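You operate a simulated robot arm through the tools that you are given. There is no shell and no other tool. Be economical: measure what you need, move in short steps, check, and stop when the job is done.

You are at the controls of a simulated two-armed robot. One attempt, no reset.

Task
Put the pack of tape on the top of the cream cabinet away on the fourth shelf from the bottom of the corner unit. Open the door under the blue handle, take the green filter and leave it on the floor behind the door under the blue handle, then shut the handle. Take the S guide block from the top of the cream cabinet and put it on the ledge of tray one. Take the pack of mats on the top of the cream cabinet and put it away on the bottom shelf of the corner unit. Open the door under the grey handle, fetch the yellow-band small vial and stand it on the shelf behind the door under the grey handle, then shut the handle. Push the drawer with the blue handle shut. Turn the air in selector of tunnel two to 2. Open the plain door of washer one, take the cracked red-band vial from the shelf in the base cabinet of washer one and put it in the blue tray, then shut the one. Do these in any order. Set down upright: pack of tape, guide block, pack of mats, yellow-band small vial.

The check looks at the end state, three seconds after you hand in, the way a careful person would. Anything else that was tipped, shoved, dropped, spilled or broken makes it a failure.

Robot
Two 7-joint arms with fingered hands on one trunk, on a base that drives. Base frame: it is fixed to the floor where the robot stands at the start and does not move with it; the origin is under the middle of the robot, x ahead of it, y to its left, z up. Lengths are in m, angles in rad, forces in N, time in s.
The left shoulder is at the start at [0.07, 0.153, 1.097], the right one opposite. With the tool pointing down near the work surface each hand reaches from about 0.1 to 0.6 m from the robot's upright axis, wherever it stands, measured 20 degrees to its own side. Places, roughly: air in selector of tunnel two [-1, -2.3, 1.6]; blue tray (30x16x5 cm) [-7.9, 2, 0.5]; bottom shelf of the corner unit [-8.1, 3.1, 0.1]; cracked red-band vial (3x3x7 cm) [-4.1, 1.3, 0.4]; door under the blue handle [0.4, -0.2, 0.4]; door under the grey handle [0.4, -0.8, 0.4]; drawer with the blue handle [0.3, -0.2, 0.8]; floor behind the door under the blue handle [0.7, -0.2, 0.1]; fourth shelf of the corner unit [-8.1, 3.1, 1.3]; green filter [0.5, -0.25, 1]; guide block [0.5, -0.25, 1]; ledge of tray one (14x60 cm) [-3.98, -0.08, 0.98]; pack of mats [0.75, -0.75, 1]; pack of tape [0.75, 0, 1]; plain door of washer one [-4.2, 1.3, 0.3]; shelf behind the door under the grey handle [0.7, -0.8, 0.4]; yellow-band small vial (3x3x6 cm) [0.7, -0.9, 1]. Payload 3.9 kg a hand.
The TCP of each hand is the grasp point between the finger pads, 0.03 m short of the fingertips. In the tool frame z runs along the fingers and y along their closing line. The gripper opens to 0.104 m. The gripper's body begins 0.035 m behind the TCP. The gripper is a hand of 4 fingers: y runs from the thumb to the fingers, the wrist lies at [-0.017, -0.104, -0.178] in the tool frame, and closing takes about 1.5 s.
Orientation is that of the tool frame in the base frame, as [roll, pitch, yaw] about the fixed x, y, z axes, in that order (R = Rz(yaw) Ry(pitch) Rx(roll)). With the fingers straight down and the wrist toward the robot, the tool's x, y and z point along [0, 1, 0], [1, 0, 0] and [0, 0, -1] of the base frame.

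Tools
- The arms move only by the tool step_arm. It takes "left_increments", "right_increments" or both (then of equal length, played together; a hand with none holds still); each is a list of rows, each a list of 7 numbers: the shift along the tool's x, y, z in units of 400 mm (1.0 is 400 mm), then the turn, a rotation vector about the tool's x, y, z in units of 180 degrees (1.0 is 180 degrees), then the closure in counts, from 0 (fully open) to 255 (shut). In form: [[x, y, z, rx, ry, rz, grip], ...]. A call has 1 to 20 rows; each row is the pose to reach, as a shift and turn from the pose commanded when the call began, along the tool's axes at that moment. A call with a number of a shift or a turn outside -1 to 1 is refused whole. Each row takes 0.2 s and may step no farther than 0.05 m and 0.15 rad from the row before; otherwise, or with a gripper value out of range, the whole call is refused. Where a pose cannot be reached the arm comes as near as it can. A force on the tool above 40 N (or 10 N above the force at the start of the call, whichever is more), or a blocked arm, ends the call early, and 0.2 s more pass. Each finger travels about 0.072 m/s and halts on what it meets, pressing with about 27 N; the grip force reading is that of the motor and also rises with nothing between the fingers. The clock runs only during rows and for 0.2 s after the last one: add rows that repeat a pose to give the fingers time. It gives the time, the measured TCP pose, the force on the tool (base axes), the opening and the grip force at its end, in the units of the frame above (readings bear some noise), with the torque about the TCP (base axes, N m) and any sound that the robot's microphone picked up, and new pictures: "pictures" is both (left out), scene, wrist or none (wrist: the cameras of the hands that moved).
- Cameras (640 x 400 px; columns grow to the right, rows downward): "scene" is now at [0.1182, -0.0372, 1.3058]; the picture's right is [-0.48, -0.88, -0.00], its down [-0.66, 0.36, -0.66] and it looks along [0.58, -0.31, -0.75] (base axes); focal length 214 px, centre (320, 200). "left" rides on the left gripper at [-0.066, -0.09, -0.126] in its tool frame; the picture's right is [-0.78, -0.30, 0.56], its down [0.57, -0.70, 0.42] and it looks along [0.27, 0.65, 0.71] (tool axes); focal length 275 px, centre (320, 200). "right" rides on the right gripper at [0.066, -0.09, -0.126] in its tool frame; the picture's right is [-0.78, 0.30, -0.56], its down [-0.57, -0.70, 0.42] and it looks along [-0.26, 0.65, 0.71] (tool axes); focal length 275 px, centre (320, 200). There is no depth. A picture from a camera that has moved, and an enlarged one, comes with that camera's place and axes in the base frame and with its lens.
- lift_body(by): slides the trunk up (or, below 0, down) by that many m; the arms and the scene camera ride with it, the base frame stays. It gives what a move gives, with no picture.
- drive_base(legs): drives the robot by 1 to 6 legs, each [ahead, turn to the left] in m and rad, along the robot's own axes; the way and the turn of a leg run together, so that a leg with both is an arc; at most 1.5 m and 3.142 rad a leg. The arms and the cameras ride along, it lands a little off, and it stops where it bumps. It gives what a move gives, and a new picture of the scene camera.
- set_grasp(shape, hand): the hand has 4 fingers and takes this shape, open, in about a second: jaw (thumb against the fingers, like two jaws); tri (thumb and two fingers); tip (a fingertip pinch); poke (one finger out to press); point (the index stretched); flat (the hand flat); cup (the hand cupped); fist (a fist). The gripper value then closes the fingers along that shape, each until it touches; the sizes above hold for jaw. It gives what a move gives, with no picture.
- aim_head(pan, tilt): turns the head with the scene camera to pan (to the left, within 1.501 rad either way) and tilt (down, from -0.506 to 1.204), counted from straight ahead of the robot. It gives what a move gives, and a new picture of the scene camera.
- zoom(camera, box): a new picture of the part [left, top, right, bottom] of that camera's present view, enlarged. No time passes.
- close_job(): hands the job in; it is judged then, once.

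Go step by step. Nothing tells you exact positions but the pictures and the camera data: compare them with the known pose of the tool, close in by small moves and look again before you grip or let go. The budget is 525 turns and 360 pictures, counting those below and the enlarged ones. Unless the task says otherwise, let go and move clear before handing in.

The tools are called after ">>>" as name(argument=value, ...) on one line, values as JSON. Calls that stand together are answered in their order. step_arm: Moves the arms, as the interface text tells. Its arguments: {"type":"object","properties":{"left_increments":{"type":"array","items":{"type":"array","items":{"type":"number"}}},"right_increments":{"type":"array","items":{"type":"array","items":{"type":"number"}}},"pictures":{"type":"string","enum":["both","scene","wrist","none"]}},"required":[]} The other tools are called the same way: lift_body (by) slides the trunk up or down; set_grasp (shape, hand) gives the hand a shape; drive_base (legs) drives the base; aim_head (pan, tilt) turns the head that bears the scene camera; zoom (camera, box) takes an enlarged picture of a part of a camera's view; close_job () hands the job in.

At the start:

```text
clock: 0.0
left_tool_pos: [0.5385, -0.0034, 1.2707]
left_tool_rot: [-3.14, -0.001, 1.571]
left_ft_force: [0.3, -0.2, 0.4]
left_wrist_torque: [0.01, 0.01, 0.0]
left_opening: 0.1039
left_gripper_force: 0.2
left_shape: jaw
right_tool_pos: [0.3451, -0.4987, 1.208]
right_tool_rot: [-3.141, -0.001, 1.57]
right_ft_force: [-0.2, -0.2, -0.5]
right_wrist_torque: [0.0, -0.01, 0.01]
right_opening: 0.1035
right_gripper_force: 0.1
right_shape: jaw
trunk travel left (down, up): [-0.55, 0.39]
robot x, y, heading: [-0.0025, 0.0016, -0.006]
head pan, tilt: [-0.496, 0.852]
```

scene: 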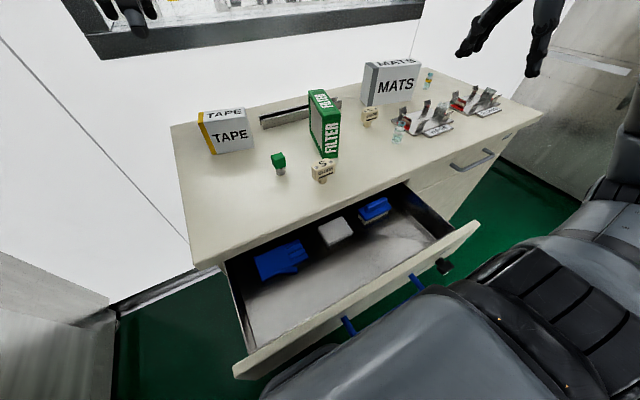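
right: 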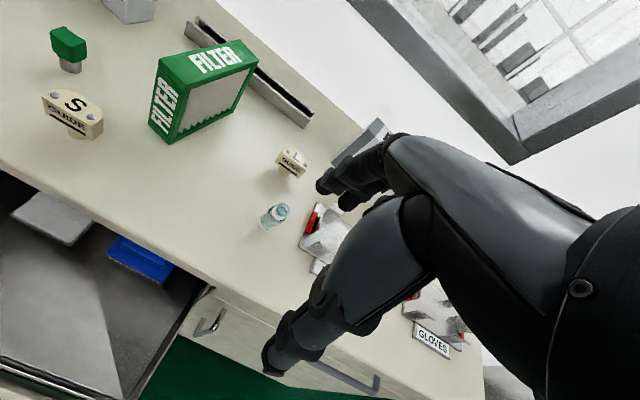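
left: 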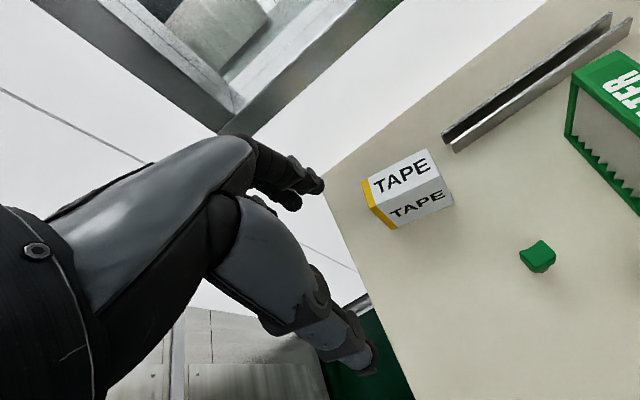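

I see the cabinet with its drawer open, and the packs, filter, guide blocks and vials on top. I'll look around with the head first.

>>> aim_head(pan=-0.5, tilt=1.2)

>>> zoom(camera="scene", box=[160, 0, 640, 300])

>>> aim_head(pan=-1.4, tilt=0.3)

```text
clock: 0.8
left_tool_pos: [0.5383, -0.0025, 1.2711]
left_tool_rot: [-3.141, -0.001, 1.569]
left_ft_force: [0.3, 0.3, -0.9]
left_wrist_torque: [-0.01, 0.02, 0.01]
left_opening: 0.1036
left_gripper_force: 0.0
left_shape: jaw
right_tool_pos: [0.346, -0.4987, 1.2077]
right_tool_rot: [3.141, 0.001, 1.569]
right_ft_force: [-0.6, 0.2, 0.7]
right_wrist_torque: [-0.01, -0.01, -0.01]
right_opening: 0.1037
right_gripper_force: 0.0
right_shape: jaw
trunk travel left (down, up): [-0.55, 0.39]
robot x, y, heading: [0.0017, 0.0021, 0.002]
head pan, tilt: [-0.499, 1.201]
camera scene: at [0.0986, -0.0268, 1.2823], right [-0.48, -0.88, 0.0], down [-0.82, 0.45, -0.36], along [0.32, -0.17, -0.93], focal length 214 px, centre (320, 200)
```

scene: 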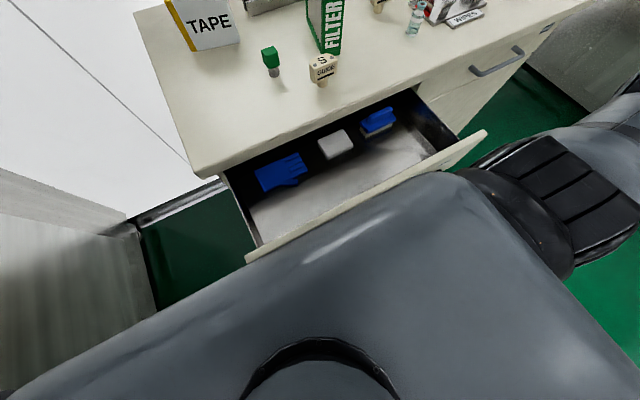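

```text
1.33 times, centred on (400, 150) of scene
camera zoom: at [0.0986, -0.0268, 1.2823], right [-0.48, -0.88, 0.0], down [-0.82, 0.45, -0.36], along [0.32, -0.17, -0.93], focal length 286 px, centre (213, 267)
```

zoom: 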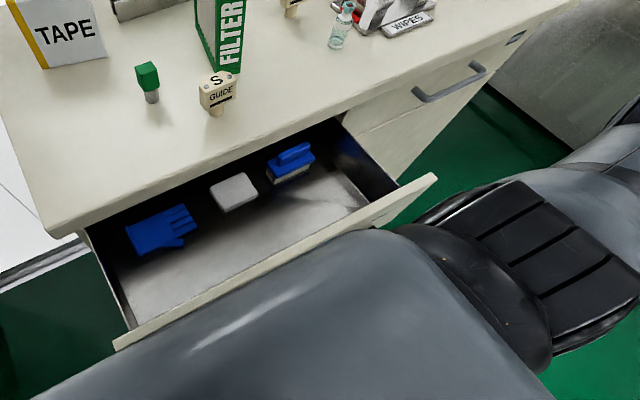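

```text
clock: 2.0
left_tool_pos: [0.5379, -0.0043, 1.2714]
left_tool_rot: [-3.141, 0.0, 1.57]
left_ft_force: [0.2, 0.4, 0.4]
left_wrist_torque: [0.0, 0.01, 0.0]
left_opening: 0.1036
left_gripper_force: 0.0
left_shape: jaw
right_tool_pos: [0.3459, -0.4985, 1.208]
right_tool_rot: [-3.139, -0.001, 1.57]
right_ft_force: [0.5, -0.2, 0.3]
right_wrist_torque: [-0.01, 0.0, -0.02]
right_opening: 0.1038
right_gripper_force: 0.0
right_shape: jaw
trunk travel left (down, up): [-0.55, 0.39]
robot x, y, heading: [0.0014, -0.0032, 0.003]
head pan, tilt: [-1.4, 0.3]
camera scene: at [0.0655, -0.092, 1.3543], right [-0.99, -0.17, 0.0], down [-0.05, 0.29, -0.95], along [0.16, -0.94, -0.3], focal length 214 px, centre (320, 200)
```

scene: 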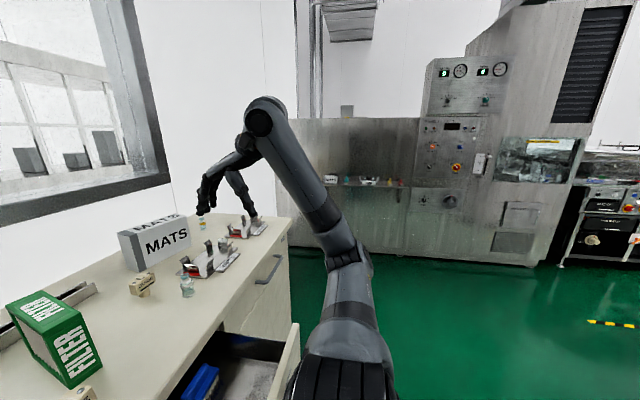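

The drawer front stands at about x 0.21, and the cabinet front is at about 0.375. I'll back off and look at the drawer and doors.

>>> drive_base(legs=[[-0.45, 0]])

>>> aim_head(pan=-0.4, tilt=0.7)

```text
clock: 4.8
left_tool_pos: [0.0885, -0.0025, 1.2729]
left_tool_rot: [3.141, 0.0, 1.574]
left_ft_force: [0.0, 0.4, -0.2]
left_wrist_torque: [0.01, 0.05, 0.03]
left_opening: 0.1037
left_gripper_force: 0.1
left_shape: jaw
right_tool_pos: [-0.1031, -0.4971, 1.2077]
right_tool_rot: [3.141, 0.0, 1.572]
right_ft_force: [-0.3, -0.2, 0.7]
right_wrist_torque: [0.02, 0.01, -0.01]
right_opening: 0.1038
right_gripper_force: 0.0
right_shape: jaw
trunk travel left (down, up): [-0.55, 0.39]
robot x, y, heading: [-0.4471, 0.0033, 0.004]
head pan, tilt: [-1.4, 0.3]
camera scene: at [-0.3843, -0.0923, 1.3543], right [-0.98, -0.17, 0.0], down [-0.05, 0.29, -0.96], along [0.17, -0.94, -0.3], focal length 214 px, centre (320, 200)
```

scene: 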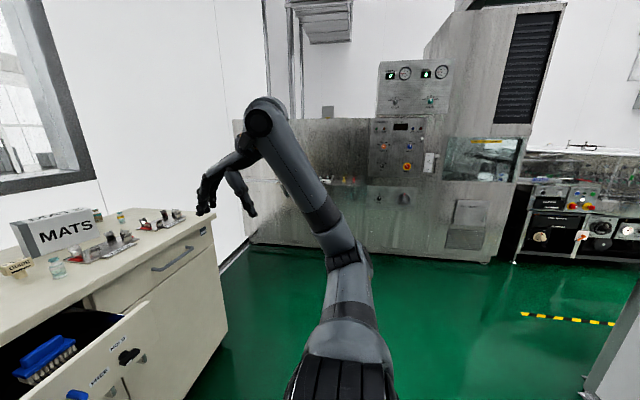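

```text
clock: 6.0
left_tool_pos: [0.0873, -0.0033, 1.2709]
left_tool_rot: [3.141, -0.002, 1.577]
left_ft_force: [-0.3, 0.2, -0.1]
left_wrist_torque: [0.01, 0.0, -0.01]
left_opening: 0.1036
left_gripper_force: 0.1
left_shape: jaw
right_tool_pos: [-0.1044, -0.4985, 1.2092]
right_tool_rot: [3.141, 0.002, 1.571]
right_ft_force: [0.4, -0.2, 0.2]
right_wrist_torque: [0.0, -0.01, 0.0]
right_opening: 0.1037
right_gripper_force: 0.1
right_shape: jaw
trunk travel left (down, up): [-0.55, 0.39]
robot x, y, heading: [-0.4517, 0.0006, 0.006]
head pan, tilt: [-0.4, 0.7]
camera scene: at [-0.3225, -0.0333, 1.3183], right [-0.39, -0.92, 0.0], down [-0.59, 0.25, -0.77], along [0.71, -0.3, -0.64], focal length 214 px, centre (320, 200)
```

scene: 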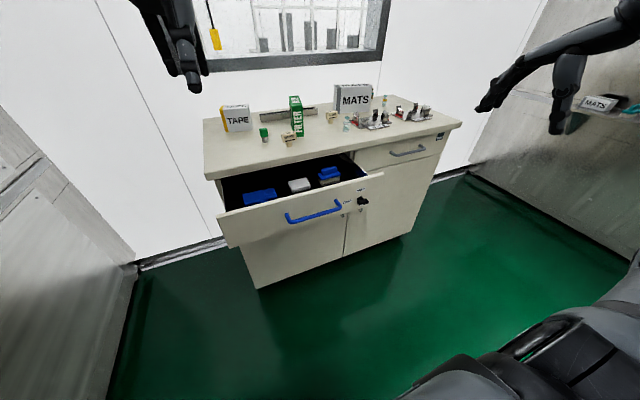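

>>> zoom(camera="scene", box=[190, 60, 510, 260])

```text
2.00 times, centred on (350, 160) of scene
camera zoom: at [-0.3225, -0.0333, 1.3183], right [-0.39, -0.92, 0.0], down [-0.59, 0.25, -0.77], along [0.71, -0.3, -0.64], focal length 429 px, centre (260, 280)
```

zoom: 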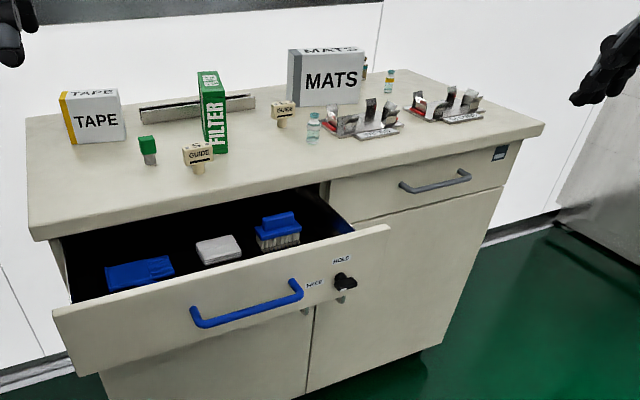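

There's a knob on the drawer front with labels, so I'll zoom in on it.

>>> zoom(camera="scene", box=[320, 175, 400, 225])

>>> aim_head(pan=-0.4, tilt=1.1)

```text
8.00 times, centred on (360, 200) of scene
camera zoom: at [-0.3225, -0.0333, 1.3183], right [-0.39, -0.92, 0.0], down [-0.59, 0.25, -0.77], along [0.71, -0.3, -0.64], focal length 1716 px, centre (0, 200)
```

zoom: 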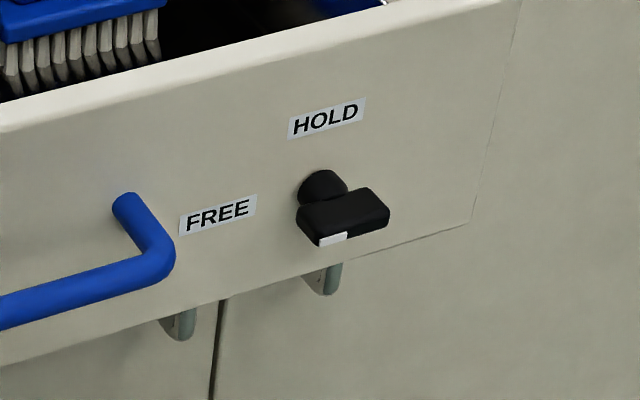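

```text
clock: 6.9
left_tool_pos: [0.0877, -0.0031, 1.2727]
left_tool_rot: [3.141, 0.0, 1.573]
left_ft_force: [0.1, -0.2, 0.2]
left_wrist_torque: [-0.02, 0.0, -0.02]
left_opening: 0.1039
left_gripper_force: 0.1
left_shape: jaw
right_tool_pos: [-0.1042, -0.4989, 1.2083]
right_tool_rot: [-3.141, 0.003, 1.572]
right_ft_force: [0.4, 0.4, 0.4]
right_wrist_torque: [0.0, 0.0, 0.03]
right_opening: 0.1035
right_gripper_force: 0.1
right_shape: jaw
trunk travel left (down, up): [-0.55, 0.39]
robot x, y, heading: [-0.4513, 0.0018, 0.001]
head pan, tilt: [-0.4, 1.1]
camera scene: at [-0.3424, -0.0248, 1.2883], right [-0.39, -0.92, 0.0], down [-0.82, 0.34, -0.45], along [0.42, -0.18, -0.89], focal length 214 px, centre (320, 200)
```

scene: 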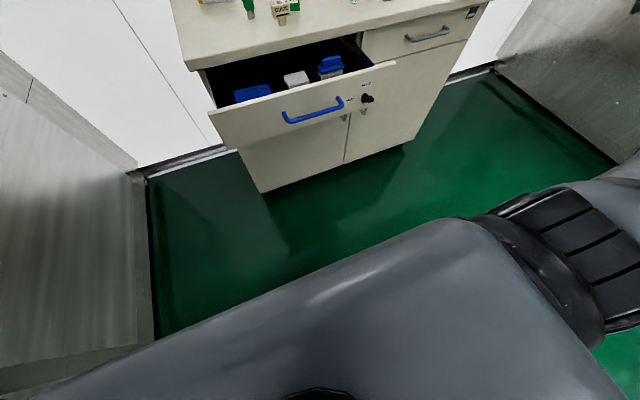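

The drawer has a HOLD/FREE catch knob at about (0.18, -0.42, 0.79). I'll bring the right hand in front of it, fingers forward, to look at it closely.

>>> step_arm(right_increments=[[0.017, 0.02, 0.08, -0.0417, 0, 0, 0], [0.033, 0.04, 0.16, -0.0833, 0, 0, 0], [0.05, 0.06, 0.24, -0.125, 0, 0, 0], [0.067, 0.08, 0.32, -0.1667, 0, 0, 0], [0.083, 0.1, 0.4, -0.2083, 0, 0, 0], [0.1, 0.12, 0.48, -0.25, 0, 0, 0], [0.117, 0.15, 0.56, -0.2917, 0, 0, 0], [0.133, 0.18, 0.64, -0.3333, 0, 0, 0], [0.15, 0.21, 0.72, -0.375, 0, 0, 0], [0.167, 0.24, 0.8, -0.4167, 0, 0, 0], [0.183, 0.27, 0.88, -0.4583, 0, 0, 0], [0.2, 0.3, 0.95, -0.5, 0, 0, 0]])

```text
clock: 9.5
left_tool_pos: [0.0905, -0.0022, 1.2702]
left_tool_rot: [-3.139, 0.001, 1.576]
left_ft_force: [0.5, 0.2, -0.1]
left_wrist_torque: [-0.01, 0.03, -0.01]
left_opening: 0.104
left_gripper_force: 0.1
left_shape: jaw
right_tool_pos: [0.0172, -0.4165, 0.828]
right_tool_rot: [1.569, 0.002, 1.574]
right_ft_force: [0.3, 0.3, -1.1]
right_wrist_torque: [0.02, -0.01, 0.0]
right_opening: 0.1039
right_gripper_force: 0.1
right_shape: jaw
right hand out of reach, approached as far as the arm can: row 4, 5, 6
trunk travel left (down, up): [-0.55, 0.39]
robot x, y, heading: [-0.4519, -0.0002, 0.008]
head pan, tilt: [-0.4, 1.1]
camera scene: at [-0.3412, -0.0249, 1.2882], right [-0.39, -0.92, 0.0], down [-0.82, 0.34, -0.45], along [0.42, -0.18, -0.89], focal length 214 px, centre (320, 200)
camera right: at [-0.1079, -0.3518, 0.7383], right [-0.55, -0.78, 0.3], down [0.43, -0.57, -0.7], along [0.71, -0.26, 0.65], focal length 275 px, centre (320, 200)
```

scene: 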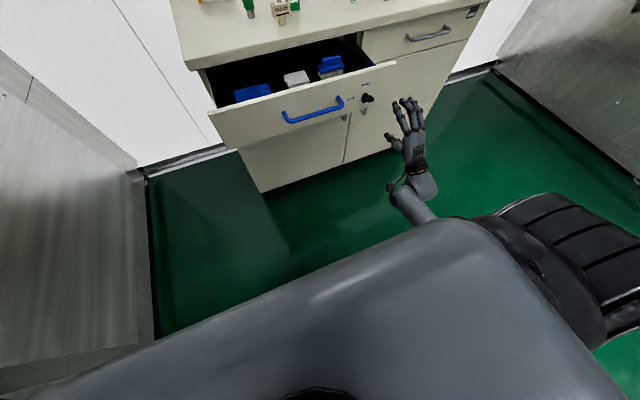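
right: 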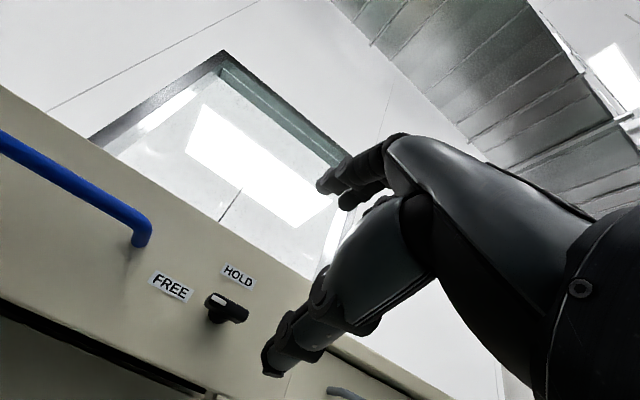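

>>> zoom(camera="right", box=[140, 250, 300, 350])

```text
4.00 times, centred on (220, 300) of right
camera zoom: at [-0.1079, -0.3518, 0.7383], right [-0.55, -0.78, 0.3], down [0.43, -0.57, -0.7], along [0.71, -0.26, 0.65], focal length 1101 px, centre (720, -200)
```

zoom: 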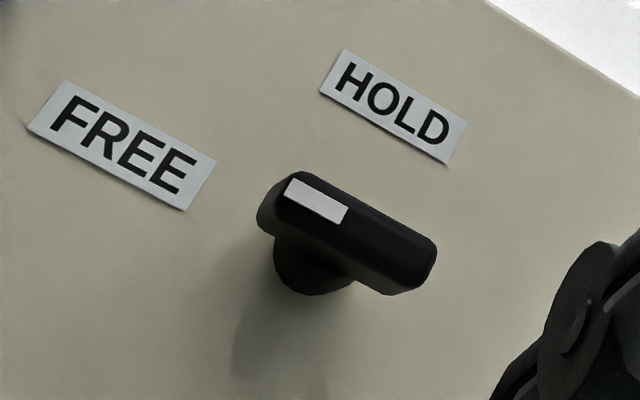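

The pointer's white end faces FREE, so the catch is already free. I'll make a fist, retract, move in and push on the handle.

>>> set_grasp(hand="right", shape="fist")

>>> step_arm(right_increments=[[0.09, 0, -0.08, 0, 0, 0, 255], [0.18, 0, -0.16, 0, 0, 0, 255], [0.27, 0, -0.24, 0, 0, 0, 255], [0.36, 0, -0.32, 0, 0, 0, 255], [0.45, 0, -0.4, 0, 0, 0, 255]], pictures="none")

>>> drive_base(legs=[[0.2, 0]])

```text
clock: 10.4
left_tool_pos: [0.0878, -0.0039, 1.2732]
left_tool_rot: [3.14, 0.0, 1.573]
left_ft_force: [-0.3, -0.1, -0.1]
left_wrist_torque: [-0.01, -0.01, -0.01]
left_opening: 0.1038
left_gripper_force: 0.0
left_shape: jaw
right_tool_pos: [0.0171, -0.4172, 0.8286]
right_tool_rot: [1.572, 0.0, 1.574]
right_ft_force: [0.8, 0.1, 0.5]
right_wrist_torque: [0.02, 0.0, -0.02]
right_opening: 0.0001
right_gripper_force: 0.0
right_shape: fist
trunk travel left (down, up): [-0.55, 0.39]
robot x, y, heading: [-0.4513, 0.0005, -0.001]
head pan, tilt: [-0.4, 1.1]
```

```text
clock: 11.6
left_tool_pos: [0.0867, -0.0014, 1.2716]
left_tool_rot: [3.141, 0.0, 1.573]
left_ft_force: [0.5, -0.7, -1.1]
left_wrist_torque: [-0.02, 0.02, -0.04]
left_opening: 0.1035
left_gripper_force: 0.0
left_shape: jaw
right_tool_pos: [-0.1458, -0.2376, 0.8289]
right_tool_rot: [1.57, 0.0, 1.572]
right_ft_force: [-1.4, 0.8, -1.0]
right_wrist_torque: [0.0, 0.01, -0.02]
right_opening: 0.0
right_gripper_force: 0.0
right_shape: fist
trunk travel left (down, up): [-0.55, 0.39]
robot x, y, heading: [-0.4512, -0.0023, 0.003]
head pan, tilt: [-0.4, 1.1]
```

```text
clock: 13.2
left_tool_pos: [0.2882, -0.0026, 1.2707]
left_tool_rot: [3.142, 0.0, 1.575]
left_ft_force: [1.1, 0.6, 0.8]
left_wrist_torque: [0.0, 0.01, -0.03]
left_opening: 0.1034
left_gripper_force: 0.1
left_shape: jaw
right_tool_pos: [0.056, -0.2367, 0.8289]
right_tool_rot: [1.57, 0.0, 1.573]
right_ft_force: [0.0, -0.6, -0.4]
right_wrist_torque: [-0.01, 0.01, -0.01]
right_opening: 0.0002
right_gripper_force: 0.1
right_shape: fist
trunk travel left (down, up): [-0.55, 0.39]
robot x, y, heading: [-0.2505, 0.0011, 0.001]
head pan, tilt: [-0.4, 1.1]
camera scene: at [-0.1419, -0.0242, 1.2883], right [-0.39, -0.92, 0.0], down [-0.82, 0.34, -0.45], along [0.42, -0.18, -0.89], focal length 214 px, centre (320, 200)
```

scene: 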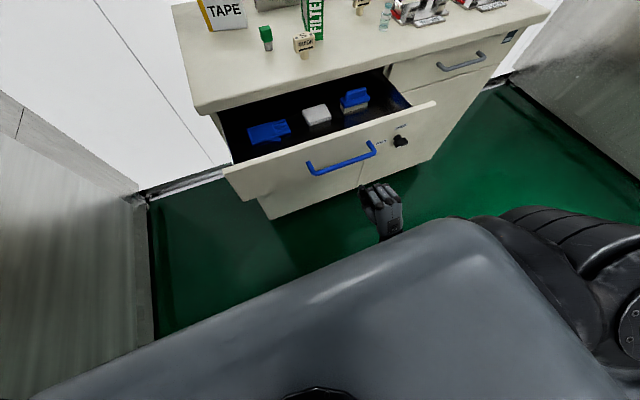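

The fist is lined up with the handle's centre. Pushing forward.

>>> step_arm(right_increments=[[0, 0, 0.05, 0, 0, 0, 255], [0, 0, 0.1, 0, 0, 0, 255], [0, 0, 0.15, 0, 0, 0, 255], [0, 0, 0.2, 0, 0, 0, 255], [0, 0, 0.25, 0, 0, 0, 255], [0, 0, 0.3, 0, 0, 0, 255], [0, 0, 0.35, 0, 0, 0, 255], [0, 0, 0.4, 0, 0, 0, 255], [0, 0, 0.45, 0, 0, 0, 255], [0, 0, 0.5, 0, 0, 0, 255], [0, 0, 0.55, 0, 0, 0, 255], [0, 0, 0.6, 0, 0, 0, 255], [0, 0, 0.65, 0, 0, 0, 255], [0, 0, 0.7, 0, 0, 0, 255], [0, 0, 0.75, 0, 0, 0, 255], [0, 0, 0.8, 0, 0, 0, 255]], pictures="scene")

```text
clock: 16.6
left_tool_pos: [0.2841, -0.0025, 1.2739]
left_tool_rot: [3.137, 0.0, 1.57]
left_ft_force: [0.8, 0.5, 0.2]
left_wrist_torque: [-0.02, 0.04, -0.03]
left_opening: 0.1037
left_gripper_force: 0.1
left_shape: jaw
right_tool_pos: [0.3601, -0.2382, 0.8257]
right_tool_rot: [1.571, -0.001, 1.571]
right_ft_force: [-18.9, 3.9, 0.2]
right_wrist_torque: [-0.01, -0.1, 0.41]
right_opening: 0.0002
right_gripper_force: 0.0
right_shape: fist
trunk travel left (down, up): [-0.55, 0.39]
robot x, y, heading: [-0.2513, -0.0037, 0.0]
head pan, tilt: [-0.4, 1.1]
stopped in row 16 (right hand): the force on the tool passed its limit at 55 N (the readings are from after the stop); the commanded pose is now the measured one
camera scene: at [-0.1466, -0.0238, 1.2887], right [-0.39, -0.92, 0.0], down [-0.82, 0.35, -0.46], along [0.42, -0.18, -0.89], focal length 214 px, centre (320, 200)
```

scene: 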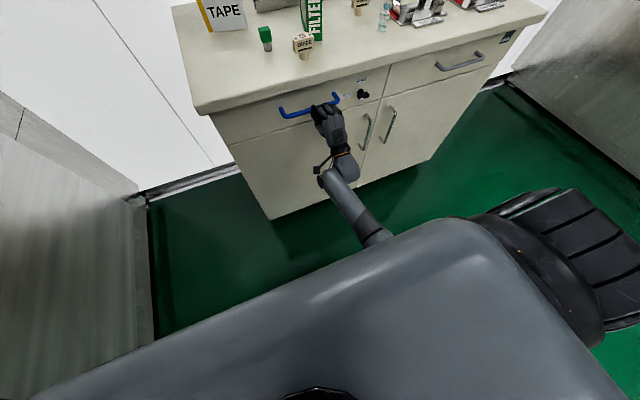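

The drawer looks shut. I'll retract, open the hand and check the drawer and the door handles.

>>> step_arm(right_increments=[[0, 0, -0.1, 0, 0, 0, 255], [0, 0, -0.2, 0, 0, 0, 255], [0, 0, -0.3, 0, 0, 0, 255], [0, 0, -0.4, 0, 0, 0, 255], [0, 0, -0.5, 0, 0, 0, 255], [0, 0, -0.6, 0, 0, 0, 255]], pictures="none")

>>> set_grasp(hand="right", shape="jaw")

>>> aim_head(pan=-0.6, tilt=0.8)

>>> zoom(camera="scene", box=[160, 40, 480, 240])

```text
clock: 17.9
left_tool_pos: [0.2871, -0.0024, 1.2725]
left_tool_rot: [3.141, 0.0, 1.571]
left_ft_force: [-0.2, 0.9, 0.6]
left_wrist_torque: [0.0, -0.02, -0.01]
left_opening: 0.1033
left_gripper_force: 0.1
left_shape: jaw
right_tool_pos: [0.1229, -0.237, 0.8256]
right_tool_rot: [1.576, -0.001, 1.571]
right_ft_force: [-0.7, 0.1, 0.0]
right_wrist_torque: [-0.02, 0.02, -0.01]
right_opening: 0.0002
right_gripper_force: 0.0
right_shape: fist
trunk travel left (down, up): [-0.55, 0.39]
robot x, y, heading: [-0.2467, 0.0023, -0.0]
head pan, tilt: [-0.4, 1.1]
```

```text
clock: 18.9
left_tool_pos: [0.2873, -0.0023, 1.2713]
left_tool_rot: [-3.141, 0.0, 1.574]
left_ft_force: [0.2, 0.0, -0.4]
left_wrist_torque: [-0.04, 0.01, 0.01]
left_opening: 0.1037
left_gripper_force: 0.1
left_shape: jaw
right_tool_pos: [0.1241, -0.2374, 0.8239]
right_tool_rot: [1.576, -0.001, 1.571]
right_ft_force: [-1.0, 0.4, 0.8]
right_wrist_torque: [0.0, 0.02, -0.01]
right_opening: 0.1036
right_gripper_force: 0.0
right_shape: jaw
trunk travel left (down, up): [-0.55, 0.39]
robot x, y, heading: [-0.2488, 0.003, -0.0]
head pan, tilt: [-0.4, 1.1]
```

```text
clock: 19.6
left_tool_pos: [0.2884, -0.003, 1.2721]
left_tool_rot: [3.141, -0.001, 1.573]
left_ft_force: [0.1, 1.1, -0.3]
left_wrist_torque: [0.0, 0.0, 0.0]
left_opening: 0.1038
left_gripper_force: 0.0
left_shape: jaw
right_tool_pos: [0.125, -0.2391, 0.8242]
right_tool_rot: [1.576, -0.001, 1.571]
right_ft_force: [-0.5, 0.2, -0.6]
right_wrist_torque: [0.01, 0.02, -0.01]
right_opening: 0.1036
right_gripper_force: 0.0
right_shape: jaw
trunk travel left (down, up): [-0.55, 0.39]
robot x, y, heading: [-0.2499, -0.0, 0.003]
head pan, tilt: [-0.6, 0.799]
camera scene: at [-0.134, -0.0453, 1.31], right [-0.56, -0.83, 0.0], down [-0.59, 0.4, -0.7], along [0.58, -0.39, -0.72], focal length 214 px, centre (320, 200)
```

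scene: 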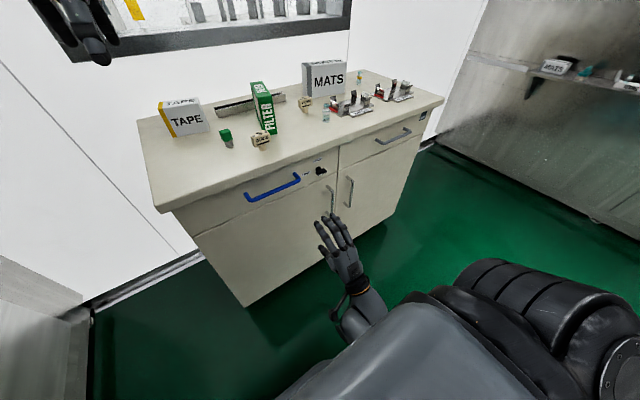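

```text
2.00 times, centred on (320, 140) of scene
camera zoom: at [-0.134, -0.0453, 1.31], right [-0.56, -0.83, 0.0], down [-0.59, 0.4, -0.7], along [0.58, -0.39, -0.72], focal length 429 px, centre (320, 320)
```

zoom: 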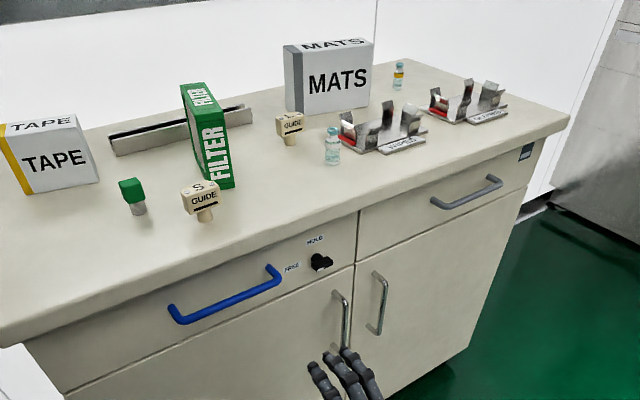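

The drawer is shut. Next is the left door, whose handle bar is at about (0.33, -0.41, 0.69). I'll back up, lower the trunk and roll the right hand so it closes sideways.

>>> drive_base(legs=[[-0.2, 0]])

>>> lift_body(by=-0.15)

>>> step_arm(right_increments=[[-0.04, 0, 0.02, 0, 0, -0.0417, 0], [-0.08, 0, 0.04, 0, 0, -0.0833, 0], [-0.12, 0, 0.06, 0, 0, -0.125, 0], [-0.16, 0, 0.08, 0, 0, -0.1667, 0], [-0.2, 0, 0.1, 0, 0, -0.2083, 0], [-0.24, 0, 0.12, 0, 0, -0.25, 0], [-0.28, 0, 0.14, 0, 0, -0.2917, 0], [-0.32, 0, 0.16, 0, 0, -0.3333, 0], [-0.36, 0, 0.18, 0, 0, -0.375, 0], [-0.39, 0, 0.2, 0, 0, -0.4167, 0], [-0.42, 0, 0.22, 0, 0, -0.4583, 0], [-0.43, 0, 0.24, 0, 0, -0.5, 0]])

```text
clock: 21.2
left_tool_pos: [0.0885, -0.0036, 1.2723]
left_tool_rot: [-3.14, -0.001, 1.574]
left_ft_force: [-0.5, -0.5, -0.2]
left_wrist_torque: [0.01, -0.04, 0.01]
left_opening: 0.1036
left_gripper_force: 0.0
left_shape: jaw
right_tool_pos: [-0.0751, -0.2386, 0.8242]
right_tool_rot: [1.576, -0.002, 1.571]
right_ft_force: [-1.0, -0.8, 0.3]
right_wrist_torque: [-0.01, 0.0, 0.02]
right_opening: 0.1037
right_gripper_force: 0.0
right_shape: jaw
trunk travel left (down, up): [-0.55, 0.39]
robot x, y, heading: [-0.4478, -0.0012, 0.001]
head pan, tilt: [-0.6, 0.799]
camera scene: at [-0.3336, -0.0454, 1.31], right [-0.56, -0.83, 0.0], down [-0.59, 0.4, -0.7], along [0.58, -0.39, -0.72], focal length 214 px, centre (320, 200)
```

scene: 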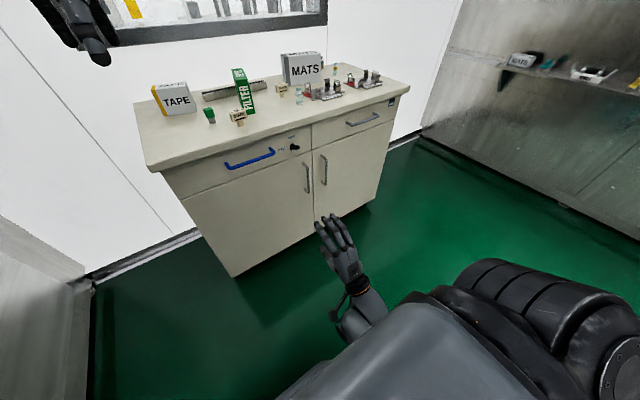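

```text
clock: 23.0
left_tool_pos: [0.089, -0.0028, 1.1222]
left_tool_rot: [3.141, -0.001, 1.571]
left_ft_force: [0.1, 0.4, 0.5]
left_wrist_torque: [0.02, 0.01, -0.02]
left_opening: 0.1037
left_gripper_force: 0.1
left_shape: jaw
right_tool_pos: [-0.0758, -0.2385, 0.6749]
right_tool_rot: [1.575, -0.001, 1.57]
right_ft_force: [-0.3, 0.3, -0.1]
right_wrist_torque: [0.0, 0.01, -0.05]
right_opening: 0.1038
right_gripper_force: 0.2
right_shape: jaw
trunk travel left (down, up): [-0.4, 0.54]
robot x, y, heading: [-0.4529, 0.0013, -0.003]
head pan, tilt: [-0.6, 0.799]
```

```text
clock: 25.6
left_tool_pos: [0.0891, -0.0029, 1.1205]
left_tool_rot: [-3.14, 0.001, 1.572]
left_ft_force: [-1.1, 0.3, -0.9]
left_wrist_torque: [0.01, 0.01, 0.02]
left_opening: 0.1036
left_gripper_force: 0.1
left_shape: jaw
right_tool_pos: [0.0211, -0.4108, 0.6732]
right_tool_rot: [3.039, 1.566, 3.04]
right_ft_force: [0.0, 1.1, 0.2]
right_wrist_torque: [-0.01, 0.01, 0.0]
right_opening: 0.1039
right_gripper_force: 0.1
right_shape: jaw
trunk travel left (down, up): [-0.4, 0.54]
robot x, y, heading: [-0.4461, 0.0007, 0.003]
head pan, tilt: [-0.6, 0.799]
camera scene: at [-0.3332, -0.0455, 1.16], right [-0.56, -0.83, 0.0], down [-0.59, 0.4, -0.7], along [0.58, -0.39, -0.72], focal length 214 px, centre (320, 200)
camera right: at [-0.1045, -0.5007, 0.6086], right [-0.55, 0.3, 0.78], down [0.43, -0.7, 0.57], along [0.72, 0.65, 0.26], focal length 275 px, centre (320, 200)
```

scene: 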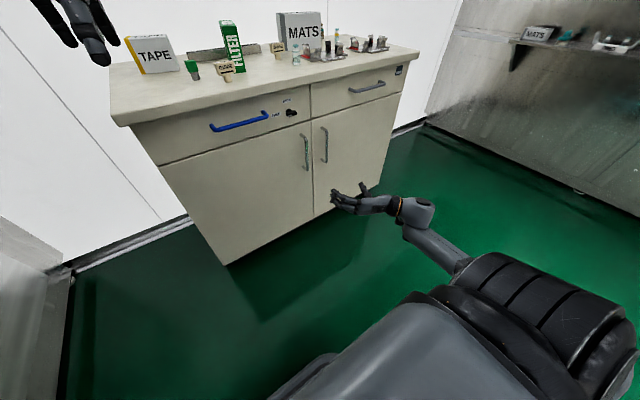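
right: 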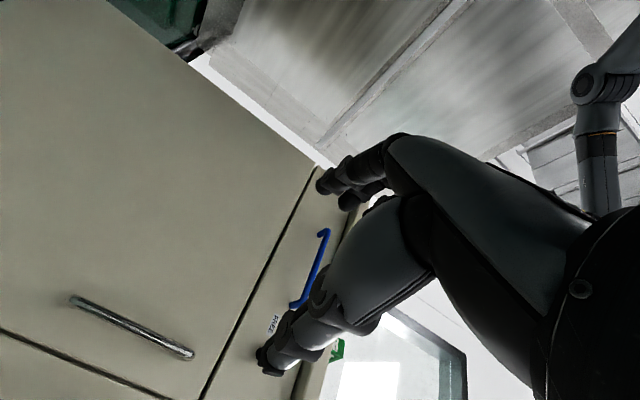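

From triangulation, the left door handle is at about (0.40, -0.455, 0.61). I'm approaching it.

>>> step_arm(right_increments=[[0.03, -0.02, 0.1, 0, 0, 0, 0], [0.06, -0.04, 0.2, 0, 0, 0, 0], [0.09, -0.06, 0.3, 0, 0, 0, 0], [0.12, -0.08, 0.4, 0, 0, 0, 0], [0.14, -0.1, 0.5, 0, 0, 0, 0], [0.16, -0.11, 0.6, 0, 0, 0, 0], [0.16, -0.11, 0.7, 0, 0, 0, 0]])

```text
clock: 27.2
left_tool_pos: [0.0909, -0.0006, 1.1213]
left_tool_rot: [-3.138, 0.002, 1.575]
left_ft_force: [-0.1, 0.2, 0.4]
left_wrist_torque: [-0.06, 0.05, 0.0]
left_opening: 0.1037
left_gripper_force: 0.1
left_shape: jaw
right_tool_pos: [0.268, -0.4338, 0.6263]
right_tool_rot: [-2.909, 1.564, -2.909]
right_ft_force: [1.1, -0.3, 0.5]
right_wrist_torque: [0.0, -0.01, 0.01]
right_opening: 0.1039
right_gripper_force: 0.1
right_shape: jaw
right hand out of reach, approached as far as the arm can: row 6, 7
trunk travel left (down, up): [-0.4, 0.54]
robot x, y, heading: [-0.4466, -0.0013, 0.004]
head pan, tilt: [-0.6, 0.799]
camera scene: at [-0.3319, -0.0433, 1.1599], right [-0.56, -0.83, 0.0], down [-0.59, 0.4, -0.7], along [0.57, -0.39, -0.72], focal length 214 px, centre (320, 200)
camera right: at [0.1423, -0.5238, 0.5619], right [-0.55, 0.3, 0.78], down [0.43, -0.7, 0.57], along [0.72, 0.65, 0.26], focal length 275 px, centre (320, 200)
```

scene: 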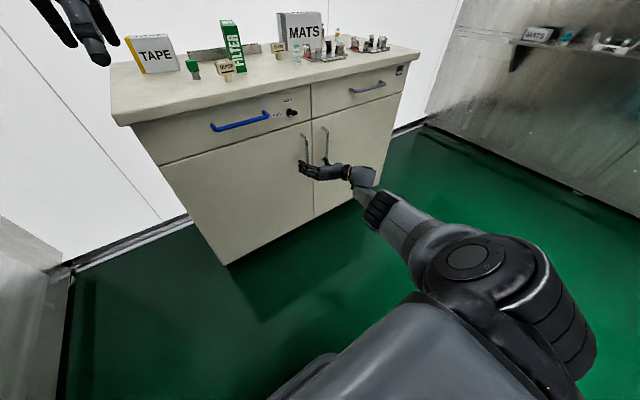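
right: 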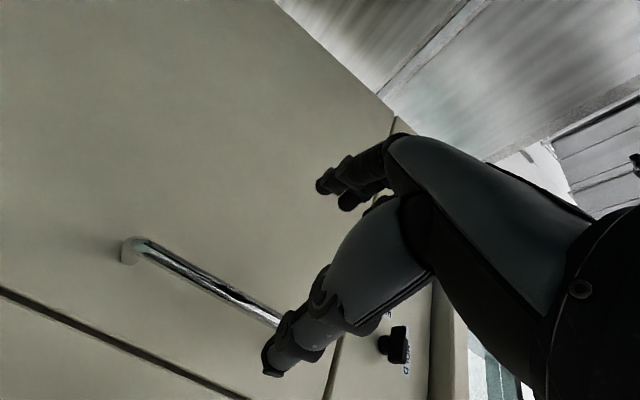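

The handle is at (0.40, -0.45, 0.52–0.67) and the hand straddles it. I'll roll forward a little.

>>> drive_base(legs=[[0.11, 0]])

>>> zoom(camera="right", box=[0, 0, 640, 400])

```text
clock: 28.4
left_tool_pos: [0.1999, -0.0016, 1.1205]
left_tool_rot: [-3.14, 0.001, 1.574]
left_ft_force: [0.1, 0.1, 0.1]
left_wrist_torque: [-0.03, 0.05, 0.03]
left_opening: 0.1038
left_gripper_force: 0.1
left_shape: jaw
right_tool_pos: [0.3767, -0.4366, 0.626]
right_tool_rot: [2.87, 1.564, 2.87]
right_ft_force: [0.2, -0.1, 0.8]
right_wrist_torque: [-0.02, -0.02, -0.01]
right_opening: 0.1039
right_gripper_force: 0.0
right_shape: jaw
trunk travel left (down, up): [-0.4, 0.54]
robot x, y, heading: [-0.3435, -0.0008, -0.003]
head pan, tilt: [-0.6, 0.799]
camera scene: at [-0.223, -0.0455, 1.1599], right [-0.56, -0.83, 0.0], down [-0.59, 0.4, -0.7], along [0.57, -0.39, -0.72], focal length 214 px, centre (320, 200)
```

scene: 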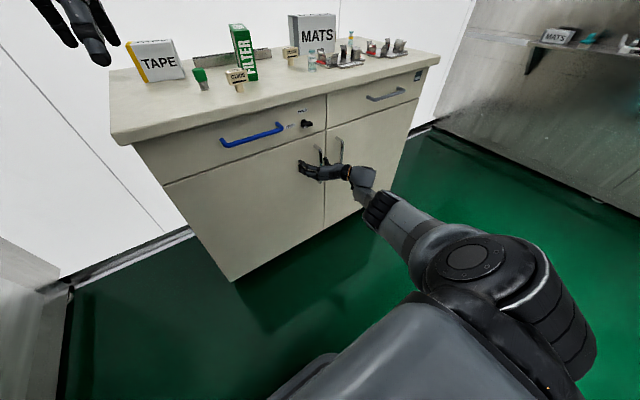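

```text
1.00 times, centred on (320, 200) of right (not enlarged: the box is as wide or as high as the picture)
camera zoom: at [0.2512, -0.5249, 0.5611], right [-0.55, 0.3, 0.78], down [0.43, -0.7, 0.57], along [0.72, 0.65, 0.26], focal length 275 px, centre (320, 200)
```

zoom: 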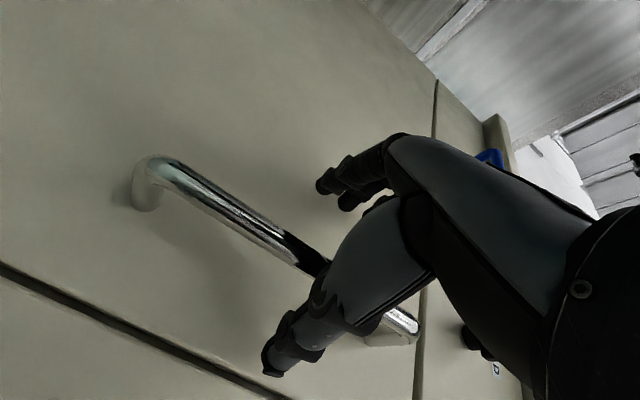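

The bar lies between thumb and fingers, so I'm closing.

>>> step_arm(right_increments=[[0, 0, 0, 0, 0, 0, 120], [0, 0, 0, 0, 0, 0, 200], [0, 0, 0, 0, 0, 0, 255], [0, 0, 0, 0, 0, 0, 255], [0, 0, 0, 0, 0, 0, 255], [0, 0, 0, 0, 0, 0, 255], [0, 0, 0, 0, 0, 0, 255]], pictures="wrist")

```text
clock: 30.0
left_tool_pos: [0.1983, -0.0062, 1.1225]
left_tool_rot: [3.142, -0.004, 1.573]
left_ft_force: [-0.5, 0.0, 0.0]
left_wrist_torque: [-0.03, 0.01, -0.02]
left_opening: 0.1039
left_gripper_force: 0.1
left_shape: jaw
right_tool_pos: [0.376, -0.4384, 0.6251]
right_tool_rot: [2.698, 1.565, 2.69]
right_ft_force: [-1.0, -20.4, 1.0]
right_wrist_torque: [-0.01, 0.01, 0.05]
right_opening: 0.0088
right_gripper_force: 27.1
right_shape: jaw
trunk travel left (down, up): [-0.4, 0.54]
robot x, y, heading: [-0.3406, 0.0013, -0.006]
head pan, tilt: [-0.6, 0.799]
camera right: at [0.2497, -0.5281, 0.5607], right [-0.55, 0.3, 0.78], down [0.42, -0.71, 0.57], along [0.72, 0.64, 0.26], focal length 275 px, centre (320, 200)
```

right: 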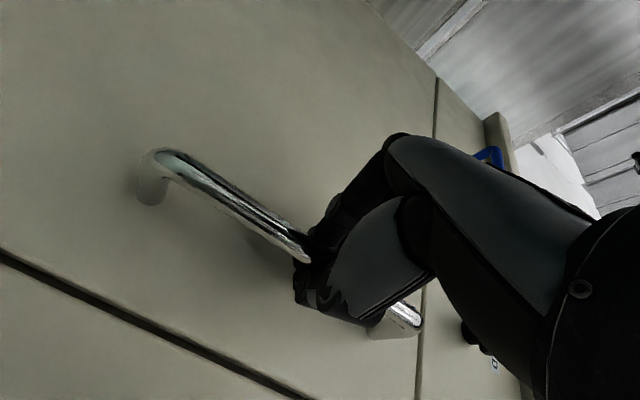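

The bar is gripped. I'll pull the door open along its arc about the left hinge.

>>> step_arm(right_increments=[[0, 0.006, -0.065, 0.016, 0, 0, 255], [0, 0.014, -0.131, 0.032, 0, 0, 255], [0, 0.026, -0.195, 0.048, 0, 0, 255], [0, 0.041, -0.259, 0.064, 0, 0, 255], [0, 0.059, -0.323, 0.08, 0, 0, 255], [0, 0.081, -0.385, 0.095, 0, 0, 255], [0, 0.105, -0.446, 0.111, 0, 0, 255], [0, 0.133, -0.505, 0.127, 0, 0, 255], [0, 0.163, -0.564, 0.143, 0, 0, 255], [0, 0.197, -0.62, 0.159, 0, 0, 255], [0, 0.233, -0.675, 0.175, 0, 0, 255], [0, 0.272, -0.728, 0.191, 0, 0, 255]])

```text
clock: 31.0
left_tool_pos: [0.2001, -0.0036, 1.1222]
left_tool_rot: [-3.139, 0.0, 1.571]
left_ft_force: [-0.1, 1.0, 0.4]
left_wrist_torque: [-0.04, 0.01, -0.02]
left_opening: 0.1038
left_gripper_force: 0.1
left_shape: jaw
right_tool_pos: [0.374, -0.4408, 0.6254]
right_tool_rot: [-3.034, 1.564, -3.045]
right_ft_force: [-0.8, -13.0, -1.3]
right_wrist_torque: [0.03, 0.05, 0.07]
right_opening: 0.008
right_gripper_force: 27.1
right_shape: jaw
right hand out of reach, approached as far as the arm can: row 1, 2, 3, 4, 5
trunk travel left (down, up): [-0.4, 0.54]
robot x, y, heading: [-0.3401, 0.0009, -0.008]
head pan, tilt: [-0.6, 0.799]
stopped in row 5 (right hand): the arm was blocked; the commanded pose is now the measured one
camera scene: at [-0.2241, -0.047, 1.1599], right [-0.57, -0.82, 0.0], down [-0.59, 0.41, -0.7], along [0.57, -0.4, -0.72], focal length 214 px, centre (320, 200)
camera right: at [0.2488, -0.5288, 0.5616], right [-0.55, 0.3, 0.78], down [0.42, -0.71, 0.57], along [0.72, 0.64, 0.26], focal length 275 px, centre (320, 200)
```

scene: 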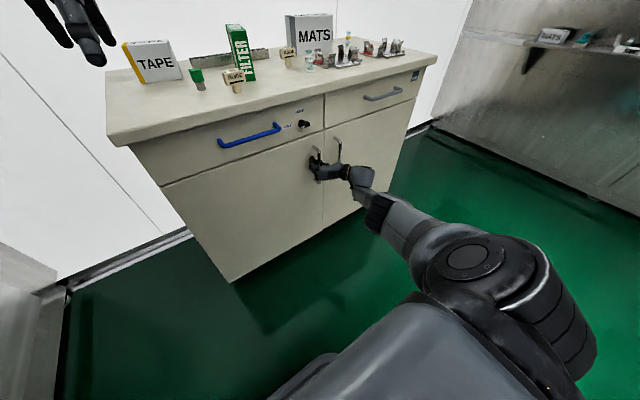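
right: 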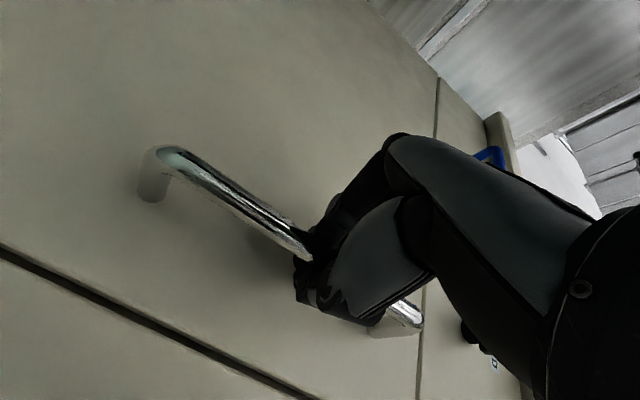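

The arm is stretched at the edge of its reach, so I'll pull with the base instead.

>>> drive_base(legs=[[-0.1, 0]])

```text
clock: 32.1
left_tool_pos: [0.0986, -0.0011, 1.1223]
left_tool_rot: [-3.141, 0.001, 1.571]
left_ft_force: [0.1, 0.1, 0.6]
left_wrist_torque: [0.0, -0.01, 0.01]
left_opening: 0.1038
left_gripper_force: 0.0
left_shape: jaw
right_tool_pos: [0.2771, -0.4335, 0.6279]
right_tool_rot: [-2.949, 1.567, -2.948]
right_ft_force: [3.5, 13.1, 1.3]
right_wrist_torque: [0.13, -0.03, -0.1]
right_opening: 0.0055
right_gripper_force: 27.2
right_shape: jaw
trunk travel left (down, up): [-0.4, 0.54]
robot x, y, heading: [-0.4388, 0.0029, -0.002]
head pan, tilt: [-0.6, 0.799]
camera scene: at [-0.3246, -0.0437, 1.1603], right [-0.57, -0.82, 0.0], down [-0.59, 0.4, -0.7], along [0.58, -0.4, -0.72], focal length 214 px, centre (320, 200)
```

scene: 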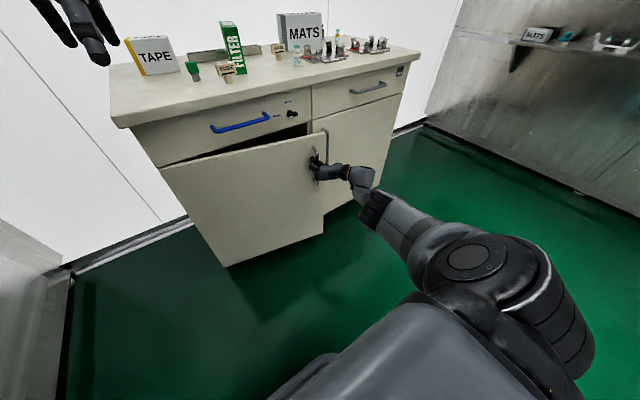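

The door is opening. I'll try the arm again from here.

>>> step_arm(right_increments=[[0, 0.02, -0.05, 0.016, 0, 0, 255], [0, 0.045, -0.1, 0.032, 0, 0, 255], [0, 0.07, -0.15, 0.048, 0, 0, 255], [0, 0.1, -0.2, 0.064, 0, 0, 255], [0, 0.13, -0.25, 0.08, 0, 0, 255], [0, 0.165, -0.3, 0.095, 0, 0, 255]], pictures="scene")

```text
clock: 33.5
left_tool_pos: [0.0986, -0.0015, 1.122]
left_tool_rot: [3.14, 0.002, 1.571]
left_ft_force: [-0.5, -0.3, 0.4]
left_wrist_torque: [-0.03, 0.0, -0.01]
left_opening: 0.1038
left_gripper_force: 0.1
left_shape: jaw
right_tool_pos: [0.2764, -0.433, 0.6278]
right_tool_rot: [2.67, 1.567, 2.672]
right_ft_force: [3.5, 8.6, 2.6]
right_wrist_torque: [0.06, 0.01, -0.04]
right_opening: 0.0051
right_gripper_force: 26.7
right_shape: jaw
right hand out of reach, approached as far as the arm can: row 1, 2, 3, 4, 5, 6
trunk travel left (down, up): [-0.4, 0.54]
robot x, y, heading: [-0.4362, 0.0022, -0.003]
head pan, tilt: [-0.6, 0.799]
camera scene: at [-0.3236, -0.044, 1.1601], right [-0.57, -0.82, 0.0], down [-0.59, 0.4, -0.7], along [0.57, -0.4, -0.72], focal length 214 px, centre (320, 200)
```

scene: 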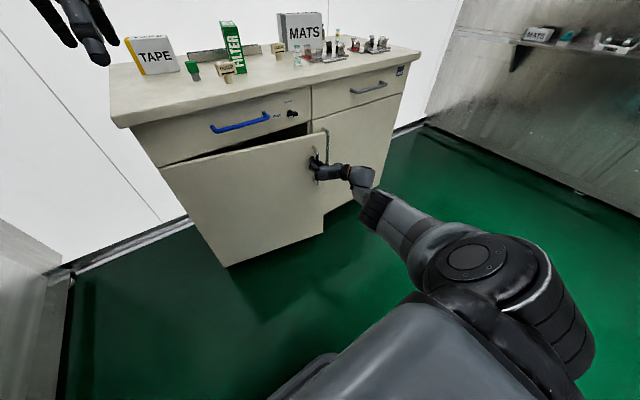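

>>> step_arm(right_increments=[[0, 0.01, -0.05, 0, 0, 0, 255], [0, 0.025, -0.1, 0, 0, 0, 255], [0, 0.04, -0.15, 0, 0, 0, 255], [0, 0.06, -0.2, 0, 0, 0, 255]], pictures="none")

```text
clock: 34.5
left_tool_pos: [0.1012, -0.0025, 1.1199]
left_tool_rot: [-3.137, 0.001, 1.571]
left_ft_force: [-0.2, 1.5, 0.4]
left_wrist_torque: [0.01, -0.02, 0.01]
left_opening: 0.1034
left_gripper_force: 0.1
left_shape: jaw
right_tool_pos: [0.1978, -0.4081, 0.6254]
right_tool_rot: [-3.039, 1.563, -3.036]
right_ft_force: [8.6, 20.8, -14.1]
right_wrist_torque: [0.07, -0.14, -0.2]
right_opening: 0.0047
right_gripper_force: 26.7
right_shape: jaw
trunk travel left (down, up): [-0.4, 0.54]
robot x, y, heading: [-0.4392, -0.0005, 0.004]
head pan, tilt: [-0.6, 0.799]
```

Pure translation works, so I'll continue with the pull.

>>> step_arm(right_increments=[[0, 0.02, -0.05, 0, 0, 0, 255], [0, 0.045, -0.1, 0, 0, 0, 255], [0, 0.075, -0.15, 0, 0, 0, 255], [0, 0.11, -0.2, 0, 0, 0, 255], [0, 0.15, -0.25, 0, 0, 0, 255], [0, 0.195, -0.3, 0, 0, 0, 255]])

```text
clock: 35.9
left_tool_pos: [0.1015, -0.0029, 1.1194]
left_tool_rot: [-3.14, 0.002, 1.571]
left_ft_force: [-0.1, 1.6, -0.3]
left_wrist_torque: [-0.03, -0.02, 0.01]
left_opening: 0.1039
left_gripper_force: 0.0
left_shape: jaw
right_tool_pos: [0.0772, -0.3335, 0.6259]
right_tool_rot: [3.069, 1.56, 3.069]
right_ft_force: [13.9, 18.2, -14.4]
right_wrist_torque: [0.06, -0.21, -0.27]
right_opening: 0.0049
right_gripper_force: 26.5
right_shape: jaw
trunk travel left (down, up): [-0.4, 0.54]
robot x, y, heading: [-0.4359, 0.0006, -0.001]
head pan, tilt: [-0.6, 0.799]
camera scene: at [-0.3204, -0.0433, 1.1597], right [-0.56, -0.83, 0.0], down [-0.59, 0.4, -0.7], along [0.57, -0.39, -0.72], focal length 214 px, centre (320, 200)
camera right: at [-0.0496, -0.4229, 0.5617], right [-0.55, 0.3, 0.78], down [0.43, -0.7, 0.57], along [0.72, 0.65, 0.26], focal length 275 px, centre (320, 200)
```

scene: 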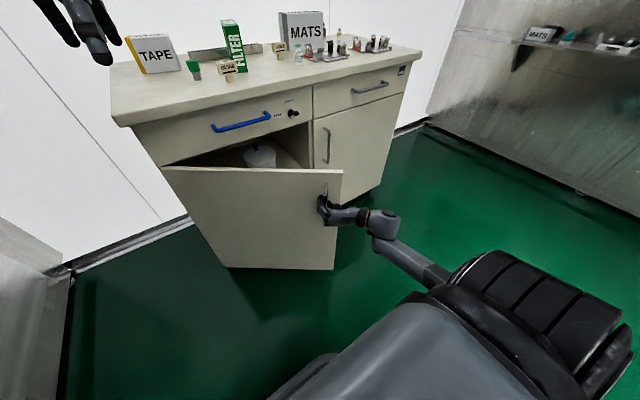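
right: 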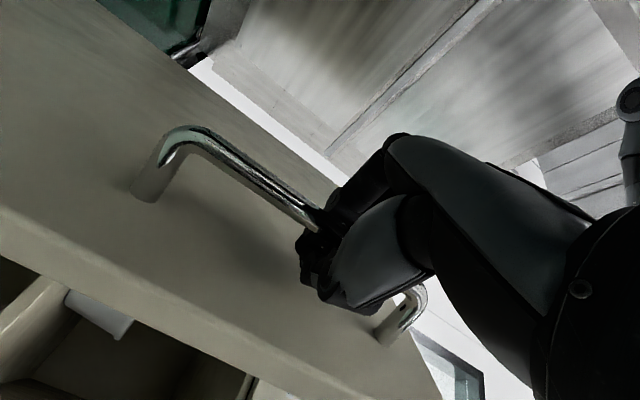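

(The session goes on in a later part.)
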